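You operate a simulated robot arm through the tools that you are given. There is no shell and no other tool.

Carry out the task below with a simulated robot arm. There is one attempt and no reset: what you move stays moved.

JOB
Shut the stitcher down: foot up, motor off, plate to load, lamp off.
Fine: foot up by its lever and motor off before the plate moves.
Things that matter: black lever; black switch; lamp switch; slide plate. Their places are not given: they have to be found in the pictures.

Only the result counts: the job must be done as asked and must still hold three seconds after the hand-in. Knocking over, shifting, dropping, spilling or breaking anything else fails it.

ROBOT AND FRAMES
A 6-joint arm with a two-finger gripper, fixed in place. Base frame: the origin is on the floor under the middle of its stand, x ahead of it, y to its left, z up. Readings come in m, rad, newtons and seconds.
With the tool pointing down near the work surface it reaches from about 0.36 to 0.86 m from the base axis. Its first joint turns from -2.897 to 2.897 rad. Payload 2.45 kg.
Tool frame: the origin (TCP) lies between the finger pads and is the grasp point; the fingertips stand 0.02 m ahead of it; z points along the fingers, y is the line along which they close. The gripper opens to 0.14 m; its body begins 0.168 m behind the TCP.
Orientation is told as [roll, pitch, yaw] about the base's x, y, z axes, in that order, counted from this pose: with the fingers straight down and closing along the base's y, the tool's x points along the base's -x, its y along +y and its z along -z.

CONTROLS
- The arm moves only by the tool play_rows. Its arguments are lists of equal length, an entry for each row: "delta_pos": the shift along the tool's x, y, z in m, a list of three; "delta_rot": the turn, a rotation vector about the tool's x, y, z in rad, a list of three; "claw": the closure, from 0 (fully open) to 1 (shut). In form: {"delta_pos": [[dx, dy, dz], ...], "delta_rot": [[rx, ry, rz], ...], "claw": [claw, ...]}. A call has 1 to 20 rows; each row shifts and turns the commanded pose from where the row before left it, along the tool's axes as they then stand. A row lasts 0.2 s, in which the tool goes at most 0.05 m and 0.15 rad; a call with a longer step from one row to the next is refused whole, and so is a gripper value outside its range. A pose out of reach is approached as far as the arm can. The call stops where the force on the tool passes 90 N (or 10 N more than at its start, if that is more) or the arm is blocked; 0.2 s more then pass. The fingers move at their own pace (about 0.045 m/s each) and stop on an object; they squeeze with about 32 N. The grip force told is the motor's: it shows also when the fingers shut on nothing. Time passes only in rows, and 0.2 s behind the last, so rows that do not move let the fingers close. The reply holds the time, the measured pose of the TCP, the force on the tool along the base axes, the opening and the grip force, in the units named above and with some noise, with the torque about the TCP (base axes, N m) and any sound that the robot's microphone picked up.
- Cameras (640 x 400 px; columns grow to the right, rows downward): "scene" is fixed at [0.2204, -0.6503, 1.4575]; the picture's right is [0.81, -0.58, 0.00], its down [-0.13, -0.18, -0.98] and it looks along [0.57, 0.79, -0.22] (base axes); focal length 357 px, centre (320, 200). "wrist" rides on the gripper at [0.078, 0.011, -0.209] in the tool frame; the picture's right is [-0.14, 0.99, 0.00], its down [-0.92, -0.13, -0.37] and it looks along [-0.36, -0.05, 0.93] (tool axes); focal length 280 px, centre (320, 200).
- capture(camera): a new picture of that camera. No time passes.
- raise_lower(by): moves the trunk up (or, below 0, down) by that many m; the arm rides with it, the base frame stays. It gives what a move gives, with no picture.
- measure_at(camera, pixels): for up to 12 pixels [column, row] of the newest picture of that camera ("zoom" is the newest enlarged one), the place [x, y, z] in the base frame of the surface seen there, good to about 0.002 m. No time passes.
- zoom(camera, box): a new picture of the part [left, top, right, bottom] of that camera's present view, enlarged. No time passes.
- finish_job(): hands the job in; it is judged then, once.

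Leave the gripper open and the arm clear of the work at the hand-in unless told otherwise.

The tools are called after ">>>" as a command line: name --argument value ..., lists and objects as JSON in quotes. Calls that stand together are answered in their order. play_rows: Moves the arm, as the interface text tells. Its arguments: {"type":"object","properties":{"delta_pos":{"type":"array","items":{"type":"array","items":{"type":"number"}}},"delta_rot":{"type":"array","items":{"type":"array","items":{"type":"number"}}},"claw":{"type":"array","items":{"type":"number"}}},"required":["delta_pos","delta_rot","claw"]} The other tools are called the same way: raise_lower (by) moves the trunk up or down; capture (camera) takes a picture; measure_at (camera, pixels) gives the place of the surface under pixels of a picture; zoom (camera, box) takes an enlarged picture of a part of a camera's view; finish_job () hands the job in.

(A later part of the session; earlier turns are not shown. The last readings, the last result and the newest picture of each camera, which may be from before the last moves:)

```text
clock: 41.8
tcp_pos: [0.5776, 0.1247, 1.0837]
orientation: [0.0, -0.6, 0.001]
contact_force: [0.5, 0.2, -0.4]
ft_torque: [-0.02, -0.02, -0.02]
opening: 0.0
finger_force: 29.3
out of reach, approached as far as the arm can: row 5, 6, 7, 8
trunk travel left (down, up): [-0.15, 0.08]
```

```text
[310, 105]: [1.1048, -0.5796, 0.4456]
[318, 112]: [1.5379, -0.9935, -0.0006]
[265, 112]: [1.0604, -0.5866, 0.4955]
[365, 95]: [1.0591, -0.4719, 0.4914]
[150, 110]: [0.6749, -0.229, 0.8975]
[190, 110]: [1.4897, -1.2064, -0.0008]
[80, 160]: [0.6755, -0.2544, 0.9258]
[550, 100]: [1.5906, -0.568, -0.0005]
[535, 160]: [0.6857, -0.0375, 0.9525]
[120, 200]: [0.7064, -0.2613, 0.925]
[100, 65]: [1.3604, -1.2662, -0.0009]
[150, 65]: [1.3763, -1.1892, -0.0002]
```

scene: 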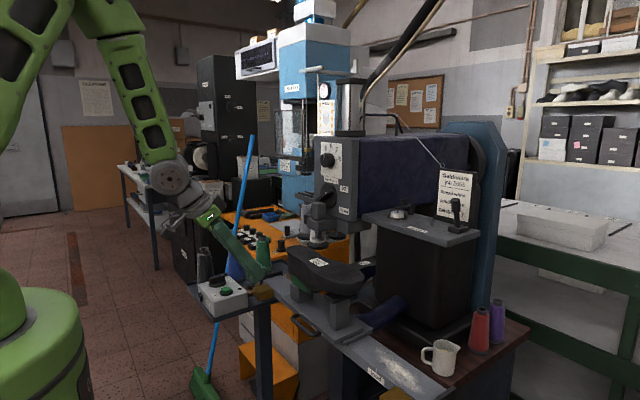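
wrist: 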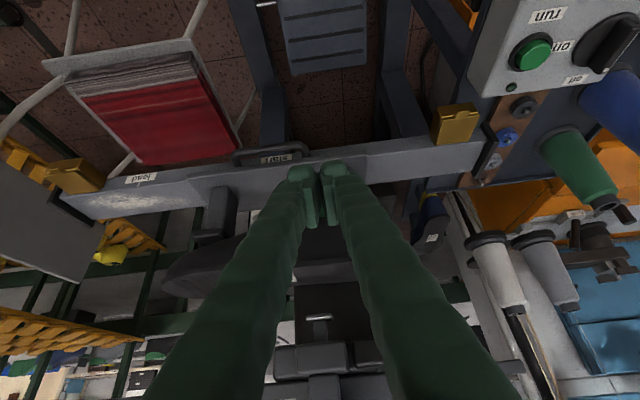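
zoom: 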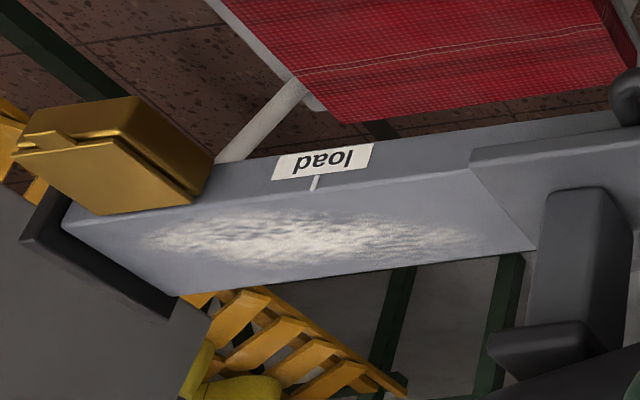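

The hidden label reads "start", centred near y≈0.054, which matches the plate's centre. I'll measure the load tick and the plate's -y corner accurately in this zoom.

>>> measure_at --camera "zoom" --pixels '[[316, 183], [314, 190], [275, 168], [370, 155], [272, 178], [374, 145], [474, 163], [490, 185], [530, 245], [500, 160], [64, 225], [170, 290]]'

>>> measure_at --camera "wrist" --pixels '[[365, 158], [366, 162], [368, 168], [360, 157], [363, 156], [460, 147], [482, 142], [440, 138], [475, 112], [437, 110], [487, 150], [55, 200]]'

```text
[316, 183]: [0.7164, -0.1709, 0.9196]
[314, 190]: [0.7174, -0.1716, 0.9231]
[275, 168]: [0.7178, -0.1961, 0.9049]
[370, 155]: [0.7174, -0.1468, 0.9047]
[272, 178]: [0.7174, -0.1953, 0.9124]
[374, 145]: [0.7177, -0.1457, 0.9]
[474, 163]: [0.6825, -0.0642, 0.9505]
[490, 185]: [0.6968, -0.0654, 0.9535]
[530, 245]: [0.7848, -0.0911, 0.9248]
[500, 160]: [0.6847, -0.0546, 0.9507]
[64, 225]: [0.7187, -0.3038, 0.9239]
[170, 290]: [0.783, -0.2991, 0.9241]
```

```text
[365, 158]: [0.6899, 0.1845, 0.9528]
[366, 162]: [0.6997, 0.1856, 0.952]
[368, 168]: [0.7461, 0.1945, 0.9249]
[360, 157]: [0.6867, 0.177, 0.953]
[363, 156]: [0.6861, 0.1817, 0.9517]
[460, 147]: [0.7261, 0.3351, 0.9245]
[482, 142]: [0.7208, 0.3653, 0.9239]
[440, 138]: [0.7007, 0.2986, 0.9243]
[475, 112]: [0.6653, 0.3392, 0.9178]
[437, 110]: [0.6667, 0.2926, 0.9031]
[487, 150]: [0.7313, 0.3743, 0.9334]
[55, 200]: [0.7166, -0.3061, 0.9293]
```

The load tick is at y≈-0.171 and the "start" label is centred at about 0.053. I'll get the handle's exact ends now so I can judge the shift by it.

>>> zoom --camera "wrist" --box '[225, 135, 315, 190]'

>>> measure_at --camera "zoom" --pixels '[[42, 170], [45, 190], [50, 150], [60, 210], [100, 215], [515, 130], [532, 140], [545, 140], [535, 110], [500, 100], [530, 90], [505, 70]]'

```text
7.11 times, centred on (270, 162) of wrist
```

zoom: 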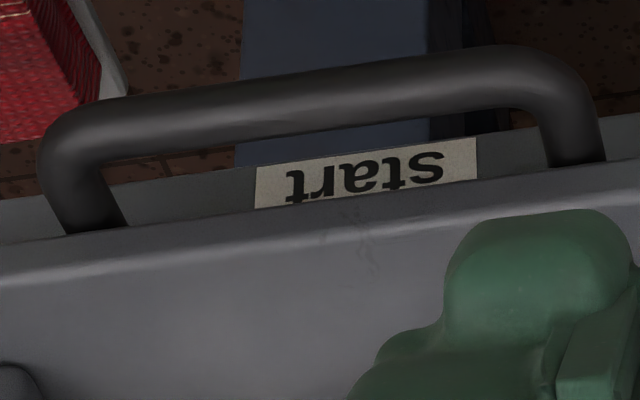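

```text
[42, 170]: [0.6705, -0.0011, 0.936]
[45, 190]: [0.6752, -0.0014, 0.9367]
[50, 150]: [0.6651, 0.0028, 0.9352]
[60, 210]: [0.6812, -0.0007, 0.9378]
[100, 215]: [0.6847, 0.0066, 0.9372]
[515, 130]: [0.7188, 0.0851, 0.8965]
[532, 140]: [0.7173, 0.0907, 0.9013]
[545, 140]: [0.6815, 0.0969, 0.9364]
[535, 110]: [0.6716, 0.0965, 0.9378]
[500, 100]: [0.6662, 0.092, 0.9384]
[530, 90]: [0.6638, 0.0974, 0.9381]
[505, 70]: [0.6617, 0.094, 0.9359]
```

The handle's outer ends are at y≈-0.002 and 0.109, so its centre is at 0.0535. The plate must move about -0.2245 to centre on the load tick. I'll shift to y≈0.17, then go down along the tool axis to just short of handle depth.

>>> play_rows --delta_pos '[[0.0095, 0.0225, 0], [0.0095, 0.0225, 0], [0, 0, 0.038], [0, 0, 0.038], [0, 0, 0.038], [0, 0, 0.03], [0, 0, 0]]' --delta_rot '[[0, 0, 0], [0, 0, 0], [0, 0, 0], [0, 0, 0], [0, 0, 0], [0, 0, 0], [0, 0, 0]]' --claw '[1, 1, 1, 1, 1, 1, 1]'

>>> capture --camera "wrist"

>>> zoom --camera "scene" --box '[230, 230, 350, 340]'

```text
clock: 43.4
tcp_pos: [0.6427, 0.169, 0.9556]
orientation: [-0.002, -0.599, 0.0]
contact_force: [-0.1, -0.9, 0.5]
ft_torque: [-0.02, -0.02, 0.0]
opening: 0.0
finger_force: 28.9
trunk travel left (down, up): [-0.15, 0.08]
```

```text
taken
```

wrist: 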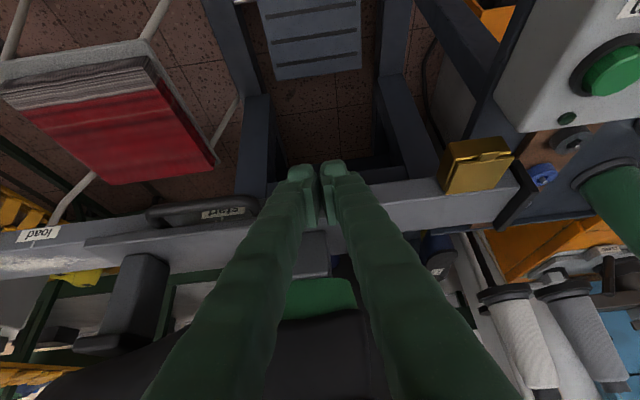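

```text
3.64 times, centred on (290, 285) of scene
```

zoom: 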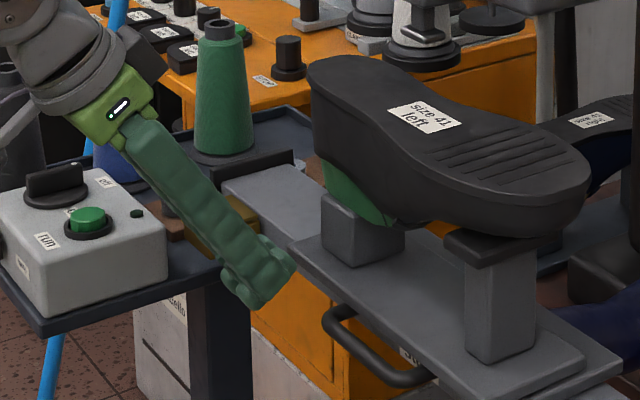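

The tip is in front of the plate's edge with the expected clearance. I'll go the last 0.048 m along the axis to handle depth.

>>> play_rows --delta_pos '[[0, 0, 0.02], [0, 0, 0.016], [0, 0, 0.012], [0, 0, 0]]' --delta_rot '[[0, 0, 0], [0, 0, 0], [0, 0, 0], [0, 0, 0]]' --claw '[1, 1, 1, 1]'

>>> capture --camera "wrist"

>>> zoom --camera "scene" --box '[240, 260, 340, 340]'

```text
clock: 44.4
tcp_pos: [0.6701, 0.1696, 0.9143]
orientation: [-0.007, -0.597, 0.002]
contact_force: [-0.3, -0.3, -0.6]
ft_torque: [-0.02, 0.01, 0.0]
opening: 0.0
finger_force: 29.1
trunk travel left (down, up): [-0.15, 0.08]
```

```text
taken
```

wrist: 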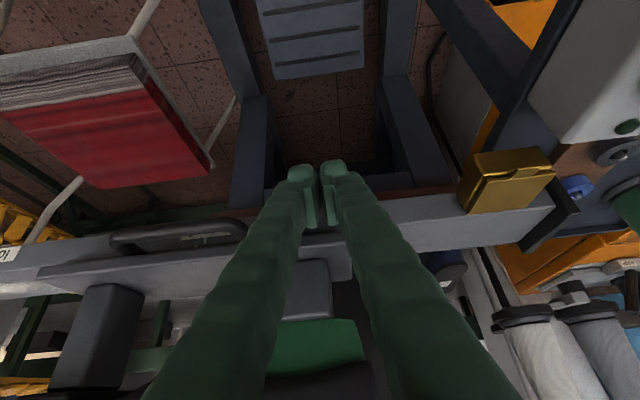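

```text
5.00 times, centred on (290, 300) of scene
```

zoom: 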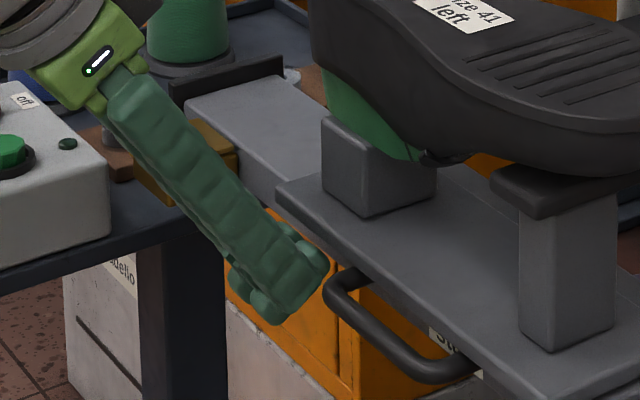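

No contact yet. I'll move to -y until the finger's side meets the handle's end, and watch the force.

>>> play_rows --delta_pos '[[0, -0.008, 0], [0, -0.008, 0], [0, -0.006, 0], [0, -0.006, 0], [0, -0.006, 0], [0, -0.006, 0], [0, 0, 0]]' --delta_rot '[[0, 0, 0], [0, 0, 0], [0, 0, 0], [0, 0, 0], [0, 0, 0], [0, 0, 0], [0, 0, 0]]' --claw '[1, 1, 1, 1, 1, 1, 1]'

>>> capture --camera "wrist"

>>> zoom --camera "scene" --box '[240, 260, 340, 340]'

```text
clock: 46.0
tcp_pos: [0.6799, 0.136, 0.9225]
orientation: [-0.011, -0.596, 0.005]
contact_force: [-2.1, 1.4, -4.4]
ft_torque: [0.02, -0.02, 0.01]
opening: 0.0058
finger_force: 29.2
out of reach, approached as far as the arm can: row 3, 5, 6
trunk travel left (down, up): [-0.15, 0.08]
```

```text
taken
```

wrist: 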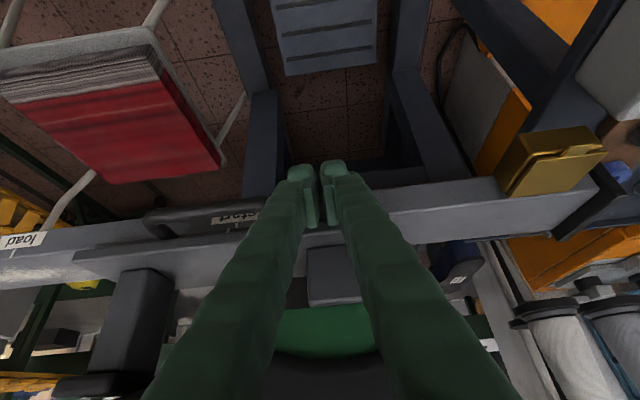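

```text
5.00 times, centred on (290, 300) of scene
```

zoom: 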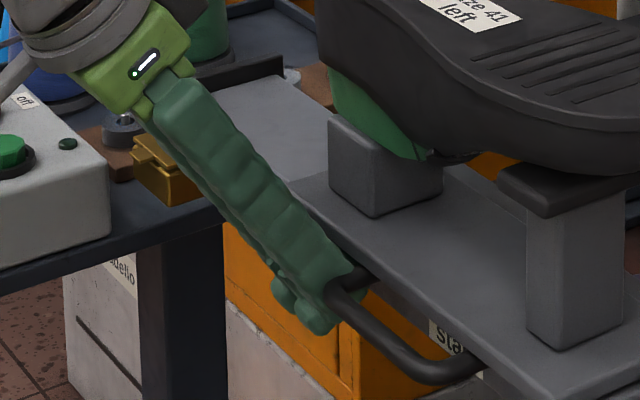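

The arm hit its reach limit at this tilt, so the tool drifted to x 0.68 and z 0.9225, with only light forces. I'll back off the handle and retract along the tool axis, then use a smaller tilt that reaches better.

>>> play_rows --delta_pos '[[0.004, 0.01, 0], [0.004, 0.01, 0], [0.004, 0.012, 0], [0, 0, -0.03], [0, 0, -0.04], [0, 0, -0.04], [0, 0, -0.04], [0, 0, 0]]' --delta_rot '[[0, 0, 0], [0, 0, 0], [0, 0, 0], [0, 0, 0], [0, 0, 0], [0, 0, 0], [0, 0, 0], [0, 0, 0]]' --claw '[1, 1, 1, 1, 1, 1, 1, 1]'

>>> capture --camera "wrist"

>>> capture --camera "scene"

```text
clock: 47.8
tcp_pos: [0.5842, 0.1679, 1.039]
orientation: [0.001, -0.598, -0.001]
contact_force: [-0.2, 0.2, 0.0]
ft_torque: [-0.04, 0.0, 0.0]
opening: 0.0
finger_force: 29.6
trunk travel left (down, up): [-0.15, 0.08]
```

```text
taken
```

wrist: 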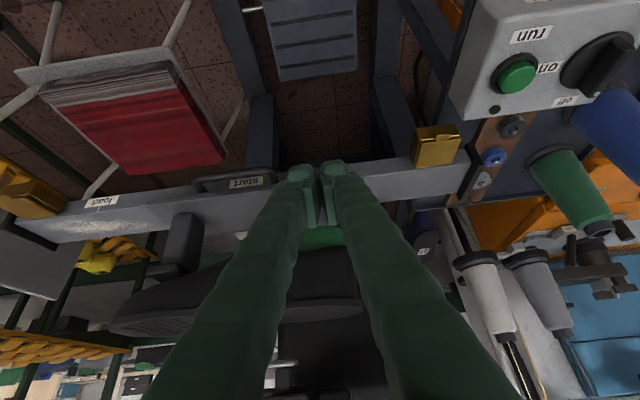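

```text
taken
```

scene: 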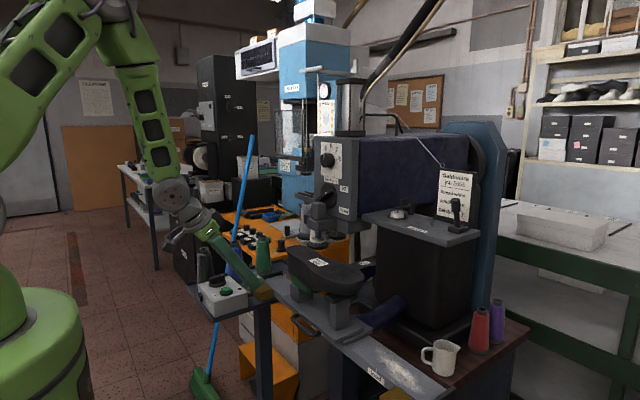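

I'll measure the handle and plate again to see how far it moved and check that it's undisturbed.

>>> zoom --camera "wrist" --box '[185, 150, 305, 225]'

>>> measure_at --camera "zoom" --pixels '[[45, 175], [50, 190], [60, 160], [90, 210], [460, 145], [480, 155], [490, 150], [440, 120], [330, 175], [420, 170], [20, 230], [60, 260]]'

>>> zoom --camera "scene" --box '[250, 230, 390, 340]'

```text
5.33 times, centred on (245, 188) of wrist
```

zoom: 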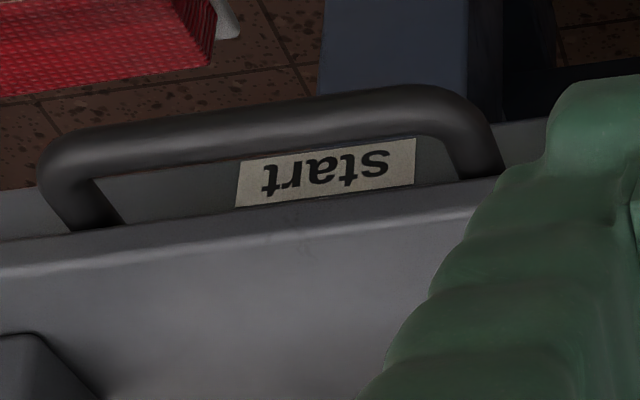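

```text
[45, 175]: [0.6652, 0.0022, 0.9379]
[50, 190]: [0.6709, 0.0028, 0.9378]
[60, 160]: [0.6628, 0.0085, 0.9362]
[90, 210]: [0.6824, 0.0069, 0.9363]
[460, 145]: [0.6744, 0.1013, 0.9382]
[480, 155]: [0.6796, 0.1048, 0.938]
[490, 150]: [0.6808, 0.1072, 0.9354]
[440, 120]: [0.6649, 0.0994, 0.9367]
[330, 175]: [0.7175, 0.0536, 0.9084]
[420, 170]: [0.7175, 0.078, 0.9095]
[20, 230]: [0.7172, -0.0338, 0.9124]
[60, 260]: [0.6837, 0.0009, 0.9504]
```

```text
3.64 times, centred on (320, 285) of scene
```

zoom: 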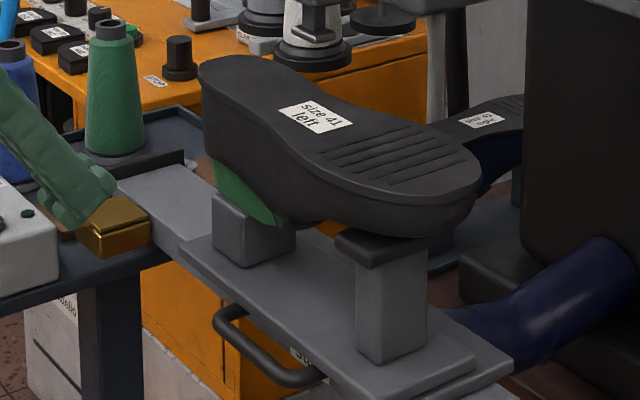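

The plate is back at its start position with the handle centre at ≈0.054, and all looks fine. I'll reduce the tilt to 0.3 rad and re-approach at y≈0.17.

>>> play_rows --delta_pos '[[0, 0, 0], [0, 0, 0], [-0.0203, 0.002, 0], [-0.0203, 0.002, 0], [0, 0, 0.03], [0, 0, 0.03], [0, 0, 0.03], [0, 0, 0.03], [0, 0, 0]]' --delta_rot '[[0, 0.15, 0], [0, 0.15, 0], [0, 0, 0], [0, 0, 0], [0, 0, 0], [0, 0, 0], [0, 0, 0], [0, 0, 0], [0, 0, 0]]' --claw '[1, 1, 1, 1, 1, 1, 1, 1, 1]'

>>> capture --camera "wrist"

>>> zoom --camera "scene" --box '[230, 230, 350, 340]'

```text
clock: 49.8
tcp_pos: [0.6681, 0.1605, 0.9422]
orientation: [-0.027, -0.373, 0.0]
contact_force: [-3.3, -1.2, -2.8]
ft_torque: [0.07, 0.04, -0.04]
opening: 0.0
finger_force: 29.3
out of reach, approached as far as the arm can: row 2
trunk travel left (down, up): [-0.15, 0.08]
```

```text
taken
```

wrist: 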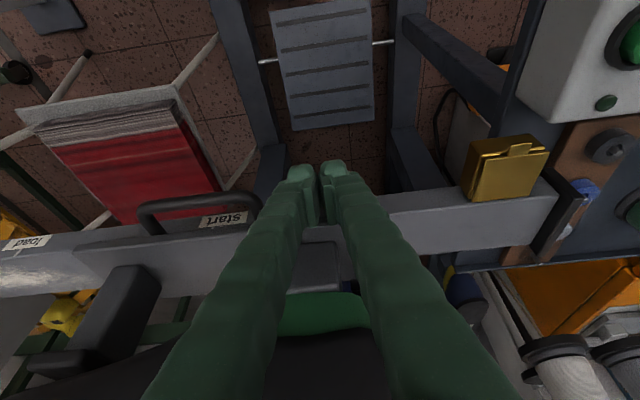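

```text
3.64 times, centred on (290, 285) of scene
```

zoom: 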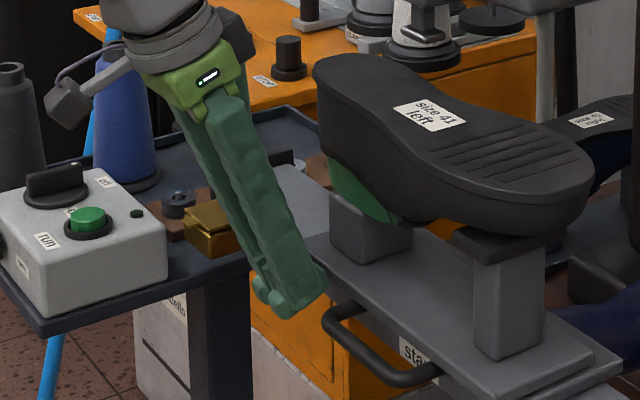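

The arm stalls near 0.37 rad of tilt, probably because the wrist lines up with the forearm. The tip also lightly touched the plate's edge and moved it about 6 mm. I'll retract along the tool axis and back from the rail, then straighten the tool. After that I'll use a sideways lean instead.

>>> play_rows --delta_pos '[[0.003, 0, -0.02], [0.003, 0, -0.035], [0.01, 0, -0.04], [0.02, 0, -0.04], [0.02, 0, -0.02], [0, 0, 0], [0, 0, 0], [0, 0, 0], [0, 0, 0]]' --delta_rot '[[0, 0, 0], [0, 0, 0], [0, 0, 0], [0, 0, 0], [0, 0, 0], [0, 0.12, 0], [0, 0.12, 0], [0, 0.12, 0], [0, 0, 0]]' --claw '[1, 1, 1, 1, 1, 1, 1, 1, 1]'

>>> capture --camera "wrist"

>>> capture --camera "scene"

```text
clock: 51.8
tcp_pos: [0.5606, 0.1618, 1.066]
orientation: [-0.026, -0.014, -0.01]
contact_force: [0.3, 0.1, -0.1]
ft_torque: [-0.01, -0.03, 0.05]
opening: 0.0
finger_force: 29.6
out of reach, approached as far as the arm can: row 6
trunk travel left (down, up): [-0.15, 0.08]
```

```text
taken
```

wrist: 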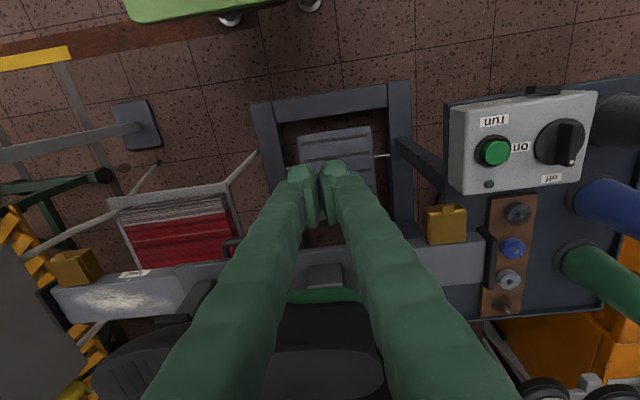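

```text
taken
```

scene: 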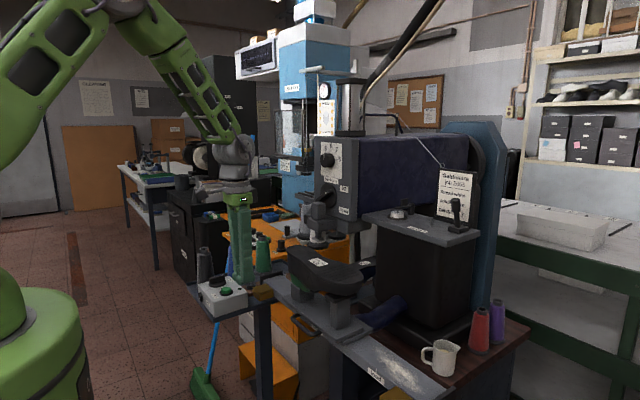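

The tool is nearly vertical again. I'll check the machine's legs below the rail, the shoe's toe and the current handle position.

>>> measure_at --camera "wrist" --pixels '[[268, 130], [275, 190], [405, 130], [410, 200], [420, 160], [335, 115], [280, 380], [378, 380], [380, 330], [330, 270], [385, 240], [235, 245]]'

>>> zoom --camera "scene" --box '[230, 230, 350, 340]'

>>> measure_at --camera "zoom" --pixels '[[325, 310], [335, 320], [330, 340], [350, 310], [315, 240], [300, 245], [320, 75], [345, 60], [320, 150], [340, 160], [360, 170], [420, 375]]'

```text
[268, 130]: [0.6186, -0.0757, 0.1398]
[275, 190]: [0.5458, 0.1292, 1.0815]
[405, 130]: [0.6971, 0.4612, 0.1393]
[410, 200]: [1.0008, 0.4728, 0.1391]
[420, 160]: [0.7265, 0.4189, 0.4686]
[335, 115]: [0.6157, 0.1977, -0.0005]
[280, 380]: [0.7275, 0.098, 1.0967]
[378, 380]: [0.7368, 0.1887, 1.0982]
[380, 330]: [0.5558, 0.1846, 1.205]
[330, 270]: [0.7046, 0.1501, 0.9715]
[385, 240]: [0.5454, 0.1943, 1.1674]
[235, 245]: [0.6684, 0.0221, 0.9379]
```

```text
3.64 times, centred on (290, 285) of scene
```

zoom: 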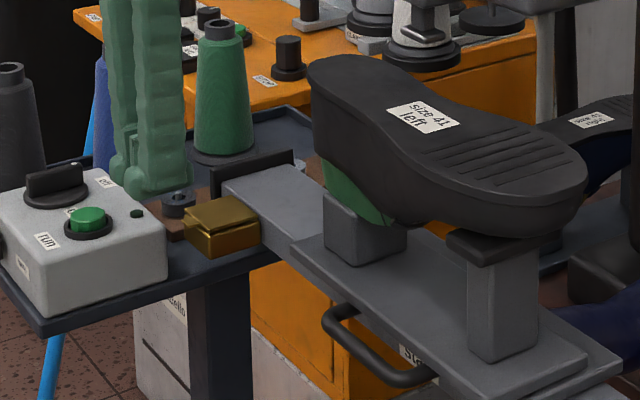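

```text
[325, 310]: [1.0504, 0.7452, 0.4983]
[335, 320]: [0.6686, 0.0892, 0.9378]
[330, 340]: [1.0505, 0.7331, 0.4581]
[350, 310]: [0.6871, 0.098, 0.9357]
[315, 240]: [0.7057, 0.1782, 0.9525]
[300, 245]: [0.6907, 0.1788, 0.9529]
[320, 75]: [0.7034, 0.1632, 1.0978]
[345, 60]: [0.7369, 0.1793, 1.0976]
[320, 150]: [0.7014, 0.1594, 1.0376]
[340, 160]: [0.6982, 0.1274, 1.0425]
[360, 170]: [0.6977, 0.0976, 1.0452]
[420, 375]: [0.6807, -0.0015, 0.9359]
```

The legs are well below. I'll lean the tool sideways by 0.45 rad about tool x, so the gripper is toward +y with tips toward -y, and add a 0.2 rad forward pitch. That should stay away from the stall.

>>> play_rows --delta_pos '[[0, 0, 0], [0, 0, 0], [0, 0, 0], [0, 0, 0], [0, 0, 0], [0, 0, 0]]' --delta_rot '[[0.1413, 0.0047, -0.0033], [0.1413, 0.0047, -0.0033], [0.1413, 0.0047, -0.0033], [0, -0.09, 0.0435], [0, -0.09, 0.0435], [0, 0, 0]]' --claw '[1, 1, 1, 1, 1, 1]'

>>> capture --camera "scene"

>>> capture --camera "wrist"

```text
clock: 53.2
tcp_pos: [0.5613, 0.1618, 1.067]
orientation: [-0.449, -0.202, -0.003]
contact_force: [-0.1, -1.2, 0.9]
ft_torque: [-0.02, 0.02, -0.02]
opening: 0.0
finger_force: 29.8
trunk travel left (down, up): [-0.15, 0.08]
```

```text
taken
```

scene: 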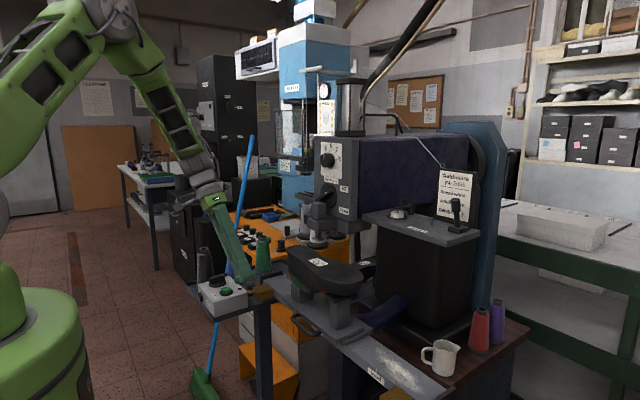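

```text
taken
```

wrist: 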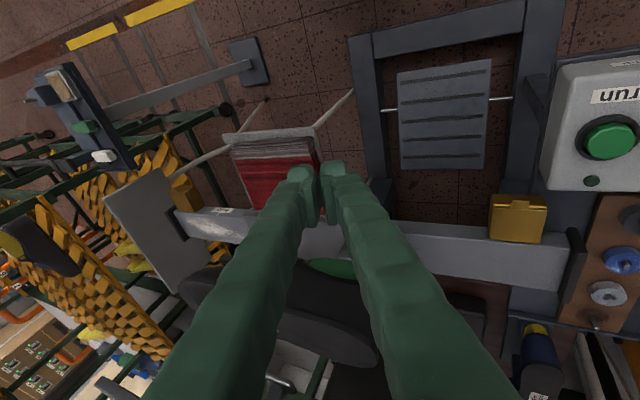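

That orientation was reached with no reach warnings. I'll move toward (0.665, 0.170, 0.905), in front of and beside the handle's +y end, stopping at 80% to look.

>>> play_rows --delta_pos '[[-0.0139, 0.0171, 0.0316], [-0.0139, 0.0171, 0.0316], [-0.0139, 0.0171, 0.0316], [-0.0139, 0.0171, 0.0316], [0, 0, 0]]' --delta_rot '[[0, 0, 0], [0, 0, 0], [0, 0, 0], [0, 0, 0], [0, 0, 0]]' --claw '[1, 1, 1, 1, 1]'

>>> capture --camera "wrist"

>>> zoom --camera "scene" --box '[230, 230, 350, 340]'

```text
clock: 54.4
tcp_pos: [0.6439, 0.1665, 0.9361]
orientation: [-0.448, -0.201, -0.003]
contact_force: [-0.4, 0.2, 0.2]
ft_torque: [0.0, 0.01, 0.01]
opening: 0.0003
finger_force: 29.1
trunk travel left (down, up): [-0.15, 0.08]
```

```text
taken
```

wrist: 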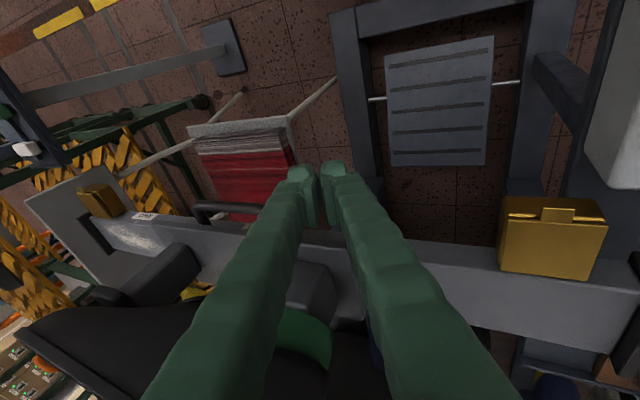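

```text
3.64 times, centred on (290, 285) of scene
```

zoom: 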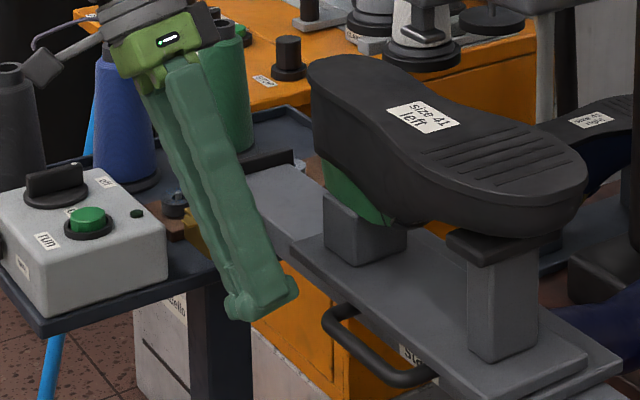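

No contact and clear of the plate. I'll make the final step to handle depth.

>>> play_rows --delta_pos '[[-0.0072, 0.0091, 0.0149], [-0.0072, 0.0091, 0.0149], [0, 0, 0]]' --delta_rot '[[0, 0, 0], [0, 0, 0], [0, 0, 0]]' --claw '[1, 1, 1]'

>>> zoom --camera "scene" --box '[240, 260, 340, 340]'

>>> measure_at --camera "zoom" --pixels '[[300, 280], [310, 270], [290, 290], [280, 310], [250, 300], [300, 250], [330, 290], [345, 275], [340, 300], [285, 195], [300, 200], [360, 275]]'

>>> capture --camera "wrist"

```text
clock: 55.2
tcp_pos: [0.6649, 0.1698, 0.9063]
orientation: [-0.448, -0.2, -0.005]
contact_force: [-0.3, 0.5, -0.4]
ft_torque: [-0.01, -0.01, 0.0]
opening: 0.0
finger_force: 29.4
trunk travel left (down, up): [-0.15, 0.08]
```

```text
5.00 times, centred on (290, 300) of scene
```

zoom: 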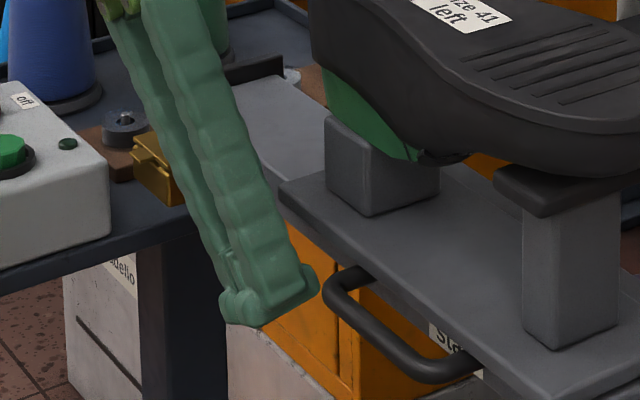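

```text
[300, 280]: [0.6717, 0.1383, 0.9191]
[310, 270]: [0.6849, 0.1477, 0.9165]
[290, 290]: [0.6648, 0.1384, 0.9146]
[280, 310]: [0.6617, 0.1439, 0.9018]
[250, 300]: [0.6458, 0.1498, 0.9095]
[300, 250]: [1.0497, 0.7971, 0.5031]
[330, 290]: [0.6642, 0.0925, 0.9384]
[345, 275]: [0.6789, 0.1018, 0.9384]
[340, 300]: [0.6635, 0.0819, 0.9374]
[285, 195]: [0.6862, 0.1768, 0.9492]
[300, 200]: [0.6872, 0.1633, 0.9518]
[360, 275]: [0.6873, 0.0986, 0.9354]
```

```text
taken
```

wrist: 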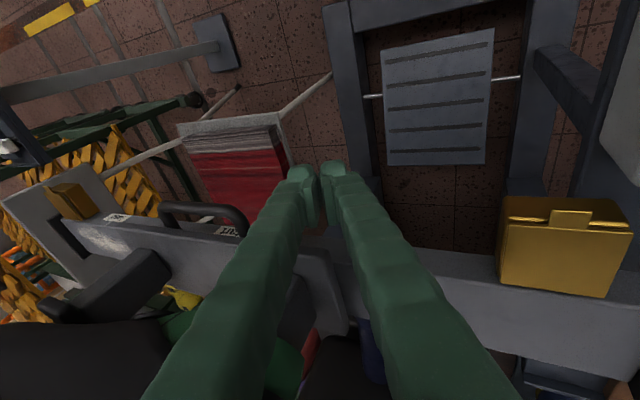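

The finger's side is at y≈0.138 and the handle's end is about 0.03 m away. I'll move in -y, first the gap, then about 1.5 cm of pushing.

>>> play_rows --delta_pos '[[0, -0.009, 0.00435], [0, -0.009, 0.00435], [0, -0.0054, 0.00261], [0, -0.0054, 0.00261], [0, -0.0054, 0.00261], [0, -0.0054, 0.00261], [0, -0.0054, 0.00261], [0, 0, 0]]' --delta_rot '[[0, 0, 0], [0, 0, 0], [0, 0, 0], [0, 0, 0], [0, 0, 0], [0, 0, 0], [0, 0, 0], [0, 0, 0]]' --claw '[1, 1, 1, 1, 1, 1, 1, 1]'

>>> zoom --camera "scene" --box '[240, 260, 340, 340]'

>>> capture --camera "wrist"

```text
clock: 57.0
tcp_pos: [0.6648, 0.1215, 0.9067]
orientation: [-0.449, -0.201, -0.003]
contact_force: [-0.9, 3.8, -1.1]
ft_torque: [-0.06, -0.01, 0.03]
opening: 0.0
finger_force: 29.7
trunk travel left (down, up): [-0.15, 0.08]
```

```text
5.00 times, centred on (290, 300) of scene
```

zoom: 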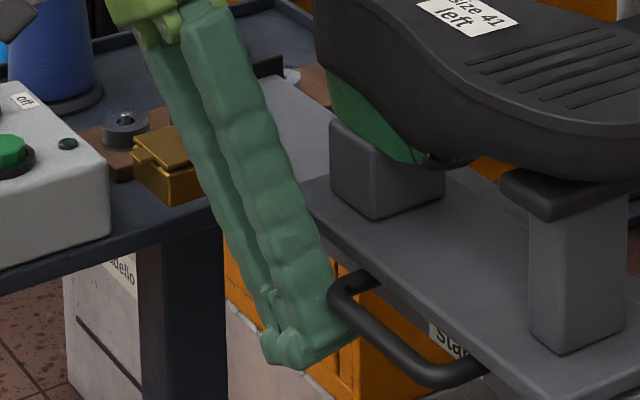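

```text
taken
```

wrist: 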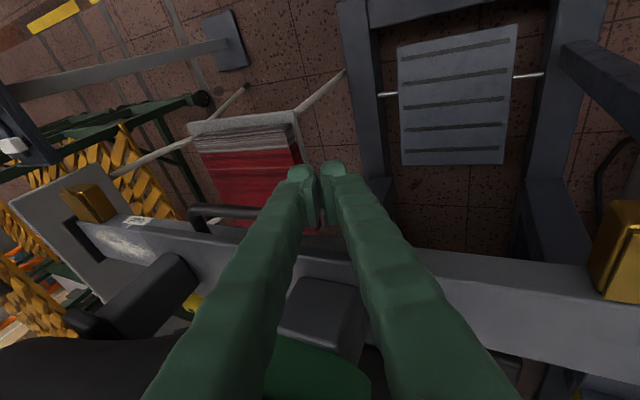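

Contact is made with about 4 N and the plate starts sliding. I'll continue pushing in 1 cm rows.

>>> play_rows --delta_pos '[[0, -0.0072, 0.00348], [0, -0.0072, 0.00348], [0, -0.0072, 0.00348], [0, -0.0072, 0.00348], [0, -0.0072, 0.00348], [0, -0.0072, 0.00348], [0, 0, 0]]' --delta_rot '[[0, 0, 0], [0, 0, 0], [0, 0, 0], [0, 0, 0], [0, 0, 0], [0, 0, 0], [0, 0, 0]]' --claw '[1, 1, 1, 1, 1, 1, 1]'

>>> zoom --camera "scene" --box '[240, 220, 400, 340]'

>>> capture --camera "wrist"

```text
clock: 58.6
tcp_pos: [0.6655, 0.073, 0.9051]
orientation: [-0.45, -0.199, -0.003]
contact_force: [0.7, -0.6, -0.2]
ft_torque: [0.0, 0.03, 0.02]
opening: 0.0
finger_force: 29.4
trunk travel left (down, up): [-0.15, 0.08]
```

```text
3.33 times, centred on (320, 280) of scene
```

zoom: 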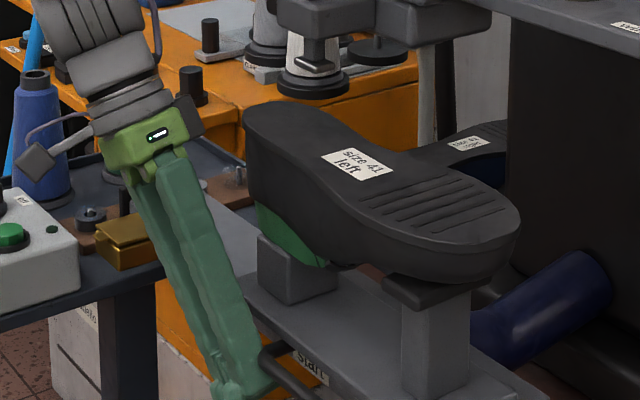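

```text
taken
```

wrist: 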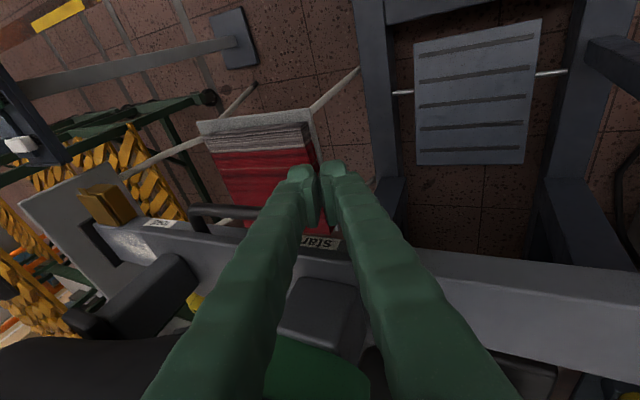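

The plate follows smoothly. I'll continue another 0.11 m at the same pace.

>>> play_rows --delta_pos '[[0, -0.0072, 0.00348], [0, -0.0072, 0.00348], [0, -0.0072, 0.00348], [0, -0.0072, 0.00348], [0, -0.0072, 0.00348], [0, -0.0072, 0.00348], [0, -0.0072, 0.00348], [0, 0, 0]]' --delta_rot '[[0, 0, 0], [0, 0, 0], [0, 0, 0], [0, 0, 0], [0, 0, 0], [0, 0, 0], [0, 0, 0], [0, 0, 0]]' --claw '[1, 1, 1, 1, 1, 1, 1, 1]'

>>> zoom --camera "scene" --box '[260, 220, 420, 340]'

>>> capture --camera "scene"

```text
clock: 60.4
tcp_pos: [0.6638, 0.0171, 0.9049]
orientation: [-0.449, -0.199, -0.003]
contact_force: [-0.3, -0.8, 0.7]
ft_torque: [0.01, 0.01, -0.01]
opening: 0.0
finger_force: 29.4
trunk travel left (down, up): [-0.15, 0.08]
```

```text
3.33 times, centred on (340, 280) of scene
```

zoom: 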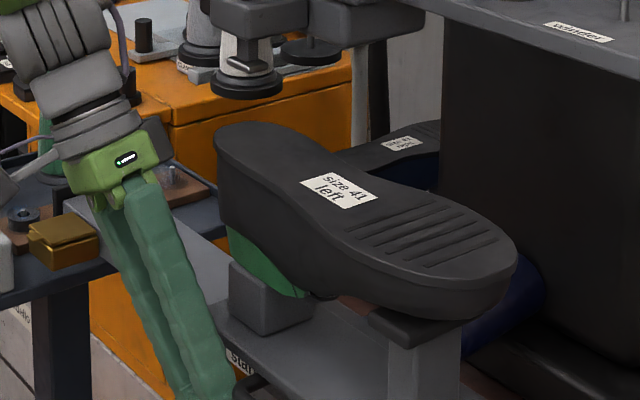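

```text
taken
```

scene: 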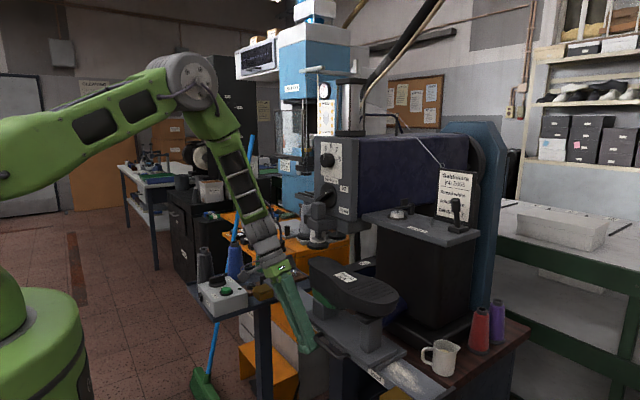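

The plate keeps following. Before continuing I'll check the mug and other items near the shoe's path.

>>> measure_at --camera "scene" --pixels '[[440, 343], [455, 350], [425, 352], [440, 372], [396, 300], [398, 290], [385, 312], [378, 340], [370, 350], [405, 350], [330, 355], [375, 330]]'

>>> zoom --camera "scene" --box '[300, 290, 460, 400]'

>>> capture --camera "wrist"

```text
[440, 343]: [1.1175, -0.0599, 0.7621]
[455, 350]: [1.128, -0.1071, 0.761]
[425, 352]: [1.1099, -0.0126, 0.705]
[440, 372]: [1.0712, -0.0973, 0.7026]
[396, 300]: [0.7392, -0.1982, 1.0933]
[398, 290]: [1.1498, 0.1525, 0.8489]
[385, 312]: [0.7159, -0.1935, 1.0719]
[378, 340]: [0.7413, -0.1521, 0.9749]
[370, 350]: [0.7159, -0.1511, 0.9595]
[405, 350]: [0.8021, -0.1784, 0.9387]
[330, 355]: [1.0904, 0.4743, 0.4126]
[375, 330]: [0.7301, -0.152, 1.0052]
```

```text
3.64 times, centred on (380, 345) of scene
```

zoom: 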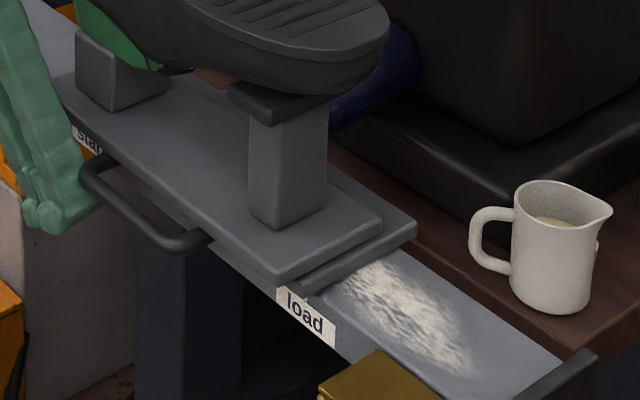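

```text
taken
```

wrist: 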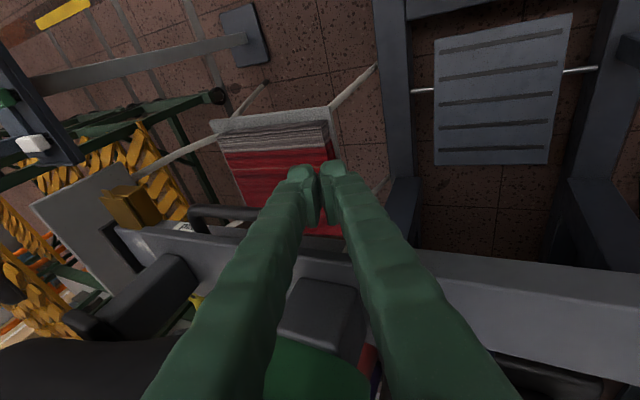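

The mug is far from the path. I'll measure where the handle and plate are now relative to the load tick.

>>> measure_at --camera "zoom" --pixels '[[268, 272], [278, 278], [205, 238], [190, 245], [200, 250], [150, 220], [100, 190], [87, 175], [300, 320], [285, 290], [380, 215], [330, 165]]'

```text
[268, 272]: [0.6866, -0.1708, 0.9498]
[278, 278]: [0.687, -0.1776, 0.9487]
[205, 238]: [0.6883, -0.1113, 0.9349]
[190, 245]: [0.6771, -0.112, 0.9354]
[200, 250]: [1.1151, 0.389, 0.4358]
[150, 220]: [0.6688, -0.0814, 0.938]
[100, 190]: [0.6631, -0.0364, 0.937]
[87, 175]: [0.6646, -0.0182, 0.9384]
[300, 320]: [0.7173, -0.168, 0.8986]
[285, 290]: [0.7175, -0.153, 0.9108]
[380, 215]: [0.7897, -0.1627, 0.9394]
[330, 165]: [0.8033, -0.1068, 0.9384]
```

The plate has moved 0.11 m with about 0.1145 m to go. I'll push another 0.09 m and then measure again before finishing.

>>> play_rows --delta_pos '[[0, -0.00675, 0.00326], [0, -0.00675, 0.00326], [0, -0.00675, 0.00326], [0, -0.00675, 0.00326], [0, -0.00675, 0.00326], [0, -0.00675, 0.00326], [0, -0.00675, 0.00326], [0, -0.00675, 0.00326], [0, -0.00675, 0.00326], [0, -0.00675, 0.00326], [0, -0.00675, 0.00326], [0, -0.00675, 0.00326], [0, 0, 0]]' --delta_rot '[[0, 0, 0], [0, 0, 0], [0, 0, 0], [0, 0, 0], [0, 0, 0], [0, 0, 0], [0, 0, 0], [0, 0, 0], [0, 0, 0], [0, 0, 0], [0, 0, 0], [0, 0, 0], [0, 0, 0]]' --claw '[1, 1, 1, 1, 1, 1, 1, 1, 1, 1, 1, 1, 1]'

>>> zoom --camera "scene" --box '[320, 310, 450, 400]'

>>> measure_at --camera "zoom" --pixels '[[230, 200], [300, 260], [330, 290], [350, 310], [320, 270], [380, 330], [250, 240], [150, 200], [200, 240], [270, 280], [290, 300], [420, 330]]'

>>> capture --camera "wrist"

>>> capture --camera "scene"

```text
clock: 63.2
tcp_pos: [0.6641, -0.074, 0.9039]
orientation: [-0.448, -0.198, -0.003]
contact_force: [0.5, -0.2, -0.1]
ft_torque: [0.0, -0.03, 0.0]
opening: 0.0003
finger_force: 29.4
trunk travel left (down, up): [-0.15, 0.08]
```

```text
4.44 times, centred on (385, 355) of scene
```

zoom: 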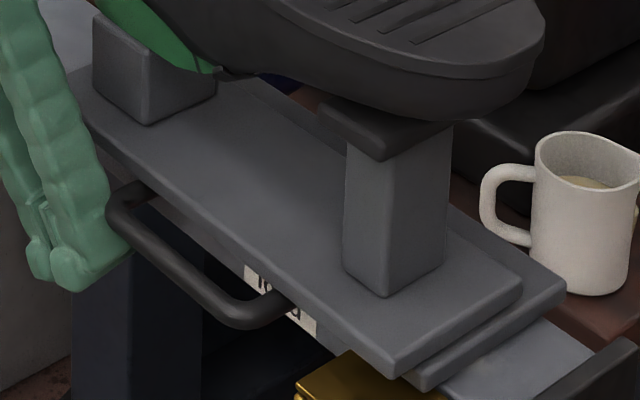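

```text
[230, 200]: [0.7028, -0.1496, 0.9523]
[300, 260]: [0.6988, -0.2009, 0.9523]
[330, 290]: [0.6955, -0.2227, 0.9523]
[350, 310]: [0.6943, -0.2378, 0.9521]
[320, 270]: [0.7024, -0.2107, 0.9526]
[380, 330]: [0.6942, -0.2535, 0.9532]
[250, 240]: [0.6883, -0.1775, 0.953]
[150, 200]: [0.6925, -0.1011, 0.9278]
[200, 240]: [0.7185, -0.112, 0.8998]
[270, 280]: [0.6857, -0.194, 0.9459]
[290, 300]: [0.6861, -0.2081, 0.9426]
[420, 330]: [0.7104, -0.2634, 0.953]
```

```text
taken
```

wrist: 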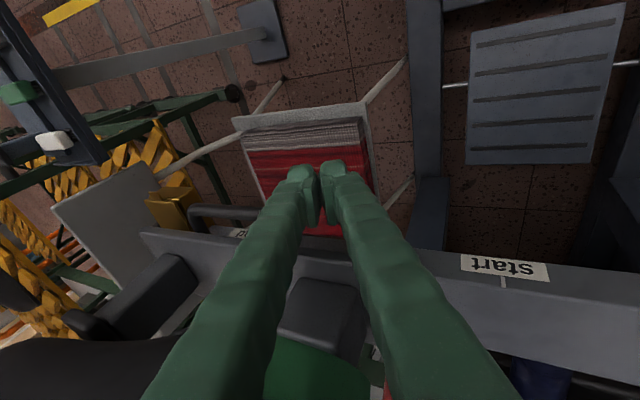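

```text
taken
```

scene: 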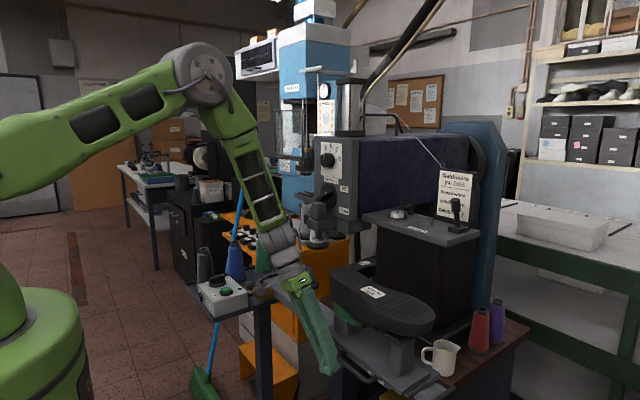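

I'll measure the start tick (now visible), the plate's front corner and the handle's ends to compute what remains.

>>> measure_at --camera "wrist" --pixels '[[504, 282], [504, 278], [462, 262], [549, 272], [240, 232], [190, 215], [195, 210], [200, 228], [255, 212], [190, 225], [145, 240], [165, 190]]'

>>> measure_at --camera "zoom" --pixels '[[400, 364], [392, 355], [408, 362], [245, 322], [265, 315], [280, 305], [112, 215], [120, 195], [135, 190], [128, 225], [300, 310], [270, 275]]'

```text
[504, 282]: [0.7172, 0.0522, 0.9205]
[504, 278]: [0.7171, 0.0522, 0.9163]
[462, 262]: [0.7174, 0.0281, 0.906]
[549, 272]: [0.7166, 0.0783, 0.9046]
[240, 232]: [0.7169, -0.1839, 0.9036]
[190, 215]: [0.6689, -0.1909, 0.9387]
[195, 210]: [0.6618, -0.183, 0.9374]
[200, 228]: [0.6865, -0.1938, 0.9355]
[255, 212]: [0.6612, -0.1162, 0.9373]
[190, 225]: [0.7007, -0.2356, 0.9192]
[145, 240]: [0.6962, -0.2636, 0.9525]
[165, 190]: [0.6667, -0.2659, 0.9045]
```

```text
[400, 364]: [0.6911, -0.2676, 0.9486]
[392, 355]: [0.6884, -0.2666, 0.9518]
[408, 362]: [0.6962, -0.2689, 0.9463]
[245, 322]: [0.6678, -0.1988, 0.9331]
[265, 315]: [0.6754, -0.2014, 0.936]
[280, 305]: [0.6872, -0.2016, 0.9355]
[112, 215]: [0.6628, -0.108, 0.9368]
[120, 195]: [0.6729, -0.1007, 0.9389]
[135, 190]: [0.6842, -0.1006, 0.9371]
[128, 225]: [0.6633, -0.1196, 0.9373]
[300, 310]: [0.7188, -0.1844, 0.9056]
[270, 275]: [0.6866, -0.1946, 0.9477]
```

The start tick is at 0.0525 and the load tick at -0.171, so total travel should be 0.2235 m. About 0.20 m is done. I'll push 0.018 m more and measure.

>>> play_rows --delta_pos '[[0, -0.0045, 0.00218], [0, -0.0045, 0.00218], [0, -0.0045, 0.00218], [0, -0.0027, 0.0013], [0, 0, 0]]' --delta_rot '[[0, 0, 0], [0, 0, 0], [0, 0, 0], [0, 0, 0], [0, 0, 0]]' --claw '[1, 1, 1, 1, 1]'

>>> zoom --camera "scene" --box '[320, 310, 450, 400]'

>>> measure_at --camera "zoom" --pixels '[[425, 375], [418, 370], [435, 372], [410, 362], [280, 335], [300, 320], [120, 225], [130, 205], [150, 200], [440, 385], [455, 375], [560, 310]]'

>>> capture --camera "wrist"

```text
clock: 64.4
tcp_pos: [0.6655, -0.0918, 0.905]
orientation: [-0.449, -0.198, -0.003]
contact_force: [-0.1, -0.6, -0.5]
ft_torque: [0.0, 0.02, -0.01]
opening: 0.0001
finger_force: 29.2
trunk travel left (down, up): [-0.15, 0.08]
```

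```text
4.44 times, centred on (385, 355) of scene
```

zoom: 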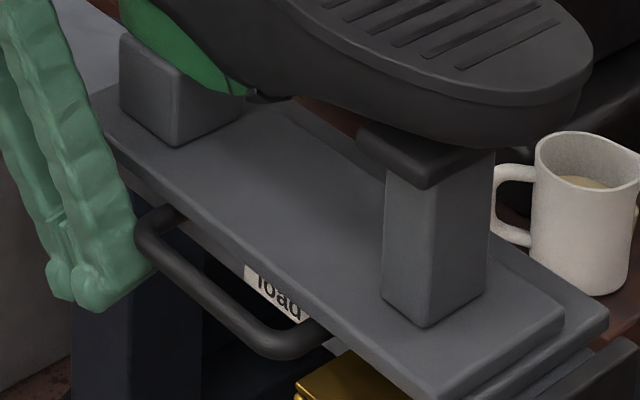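

```text
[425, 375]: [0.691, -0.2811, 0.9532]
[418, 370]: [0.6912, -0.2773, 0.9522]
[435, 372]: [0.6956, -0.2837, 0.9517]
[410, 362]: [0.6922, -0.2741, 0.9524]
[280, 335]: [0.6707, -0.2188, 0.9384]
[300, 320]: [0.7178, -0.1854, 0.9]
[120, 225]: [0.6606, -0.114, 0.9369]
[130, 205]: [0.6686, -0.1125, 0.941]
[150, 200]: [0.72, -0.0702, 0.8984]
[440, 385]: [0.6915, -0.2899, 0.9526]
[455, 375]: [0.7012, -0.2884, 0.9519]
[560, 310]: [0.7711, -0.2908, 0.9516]
```

```text
taken
```

wrist: 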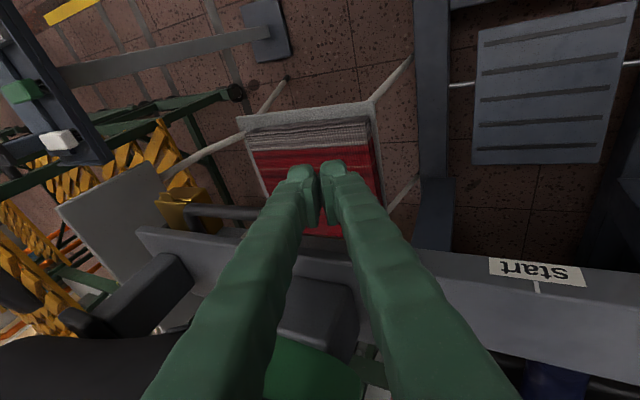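

The plate's -y edge now reads about -0.291, so it's close to target. I'll zoom closer to see the handle and label alignment and measure precisely.

>>> zoom --camera "scene" --box '[335, 345, 399, 395]'

>>> measure_at --camera "zoom" --pixels '[[45, 115], [55, 85], [75, 70], [50, 140], [300, 300], [330, 290], [350, 270], [365, 265], [260, 310], [200, 270], [210, 190], [300, 230]]'

>>> zoom --camera "wrist" --box '[110, 180, 290, 290]'

>>> measure_at --camera "zoom" --pixels '[[100, 180], [110, 185], [120, 200], [150, 280], [260, 100], [265, 120], [275, 105], [290, 150], [450, 100], [470, 110], [430, 195], [210, 90]]'

```text
8.00 times, centred on (367, 370) of scene
```

zoom: 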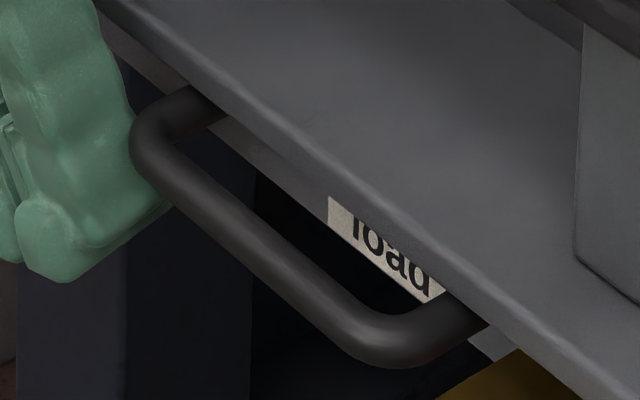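

```text
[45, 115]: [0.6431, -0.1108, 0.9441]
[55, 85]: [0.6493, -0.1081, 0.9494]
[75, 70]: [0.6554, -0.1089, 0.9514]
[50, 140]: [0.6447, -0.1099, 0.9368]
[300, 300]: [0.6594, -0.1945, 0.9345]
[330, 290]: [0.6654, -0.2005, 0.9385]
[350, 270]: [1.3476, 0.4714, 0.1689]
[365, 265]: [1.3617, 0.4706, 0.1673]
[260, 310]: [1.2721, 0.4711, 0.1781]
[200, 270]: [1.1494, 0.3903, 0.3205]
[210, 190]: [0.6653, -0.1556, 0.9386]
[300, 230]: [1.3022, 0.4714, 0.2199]
```

```text
3.56 times, centred on (200, 235) of wrist
```

zoom: 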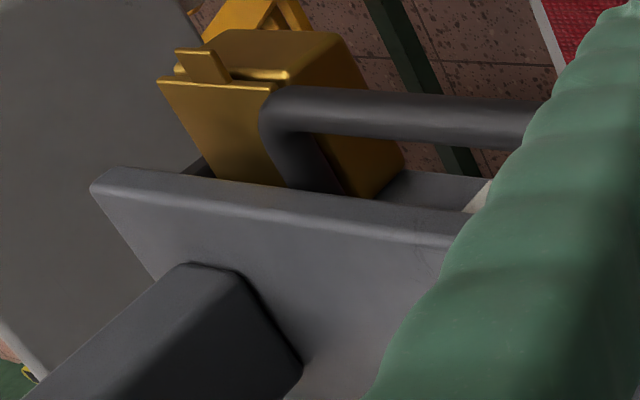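

```text
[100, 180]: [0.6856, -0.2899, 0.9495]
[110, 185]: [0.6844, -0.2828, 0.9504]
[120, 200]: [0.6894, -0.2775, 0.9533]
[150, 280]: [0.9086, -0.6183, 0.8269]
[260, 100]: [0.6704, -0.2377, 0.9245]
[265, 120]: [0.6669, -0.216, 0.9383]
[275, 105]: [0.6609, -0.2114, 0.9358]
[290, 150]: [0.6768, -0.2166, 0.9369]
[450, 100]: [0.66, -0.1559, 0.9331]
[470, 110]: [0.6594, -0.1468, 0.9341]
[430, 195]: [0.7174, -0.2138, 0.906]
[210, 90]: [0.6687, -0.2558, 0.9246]
```

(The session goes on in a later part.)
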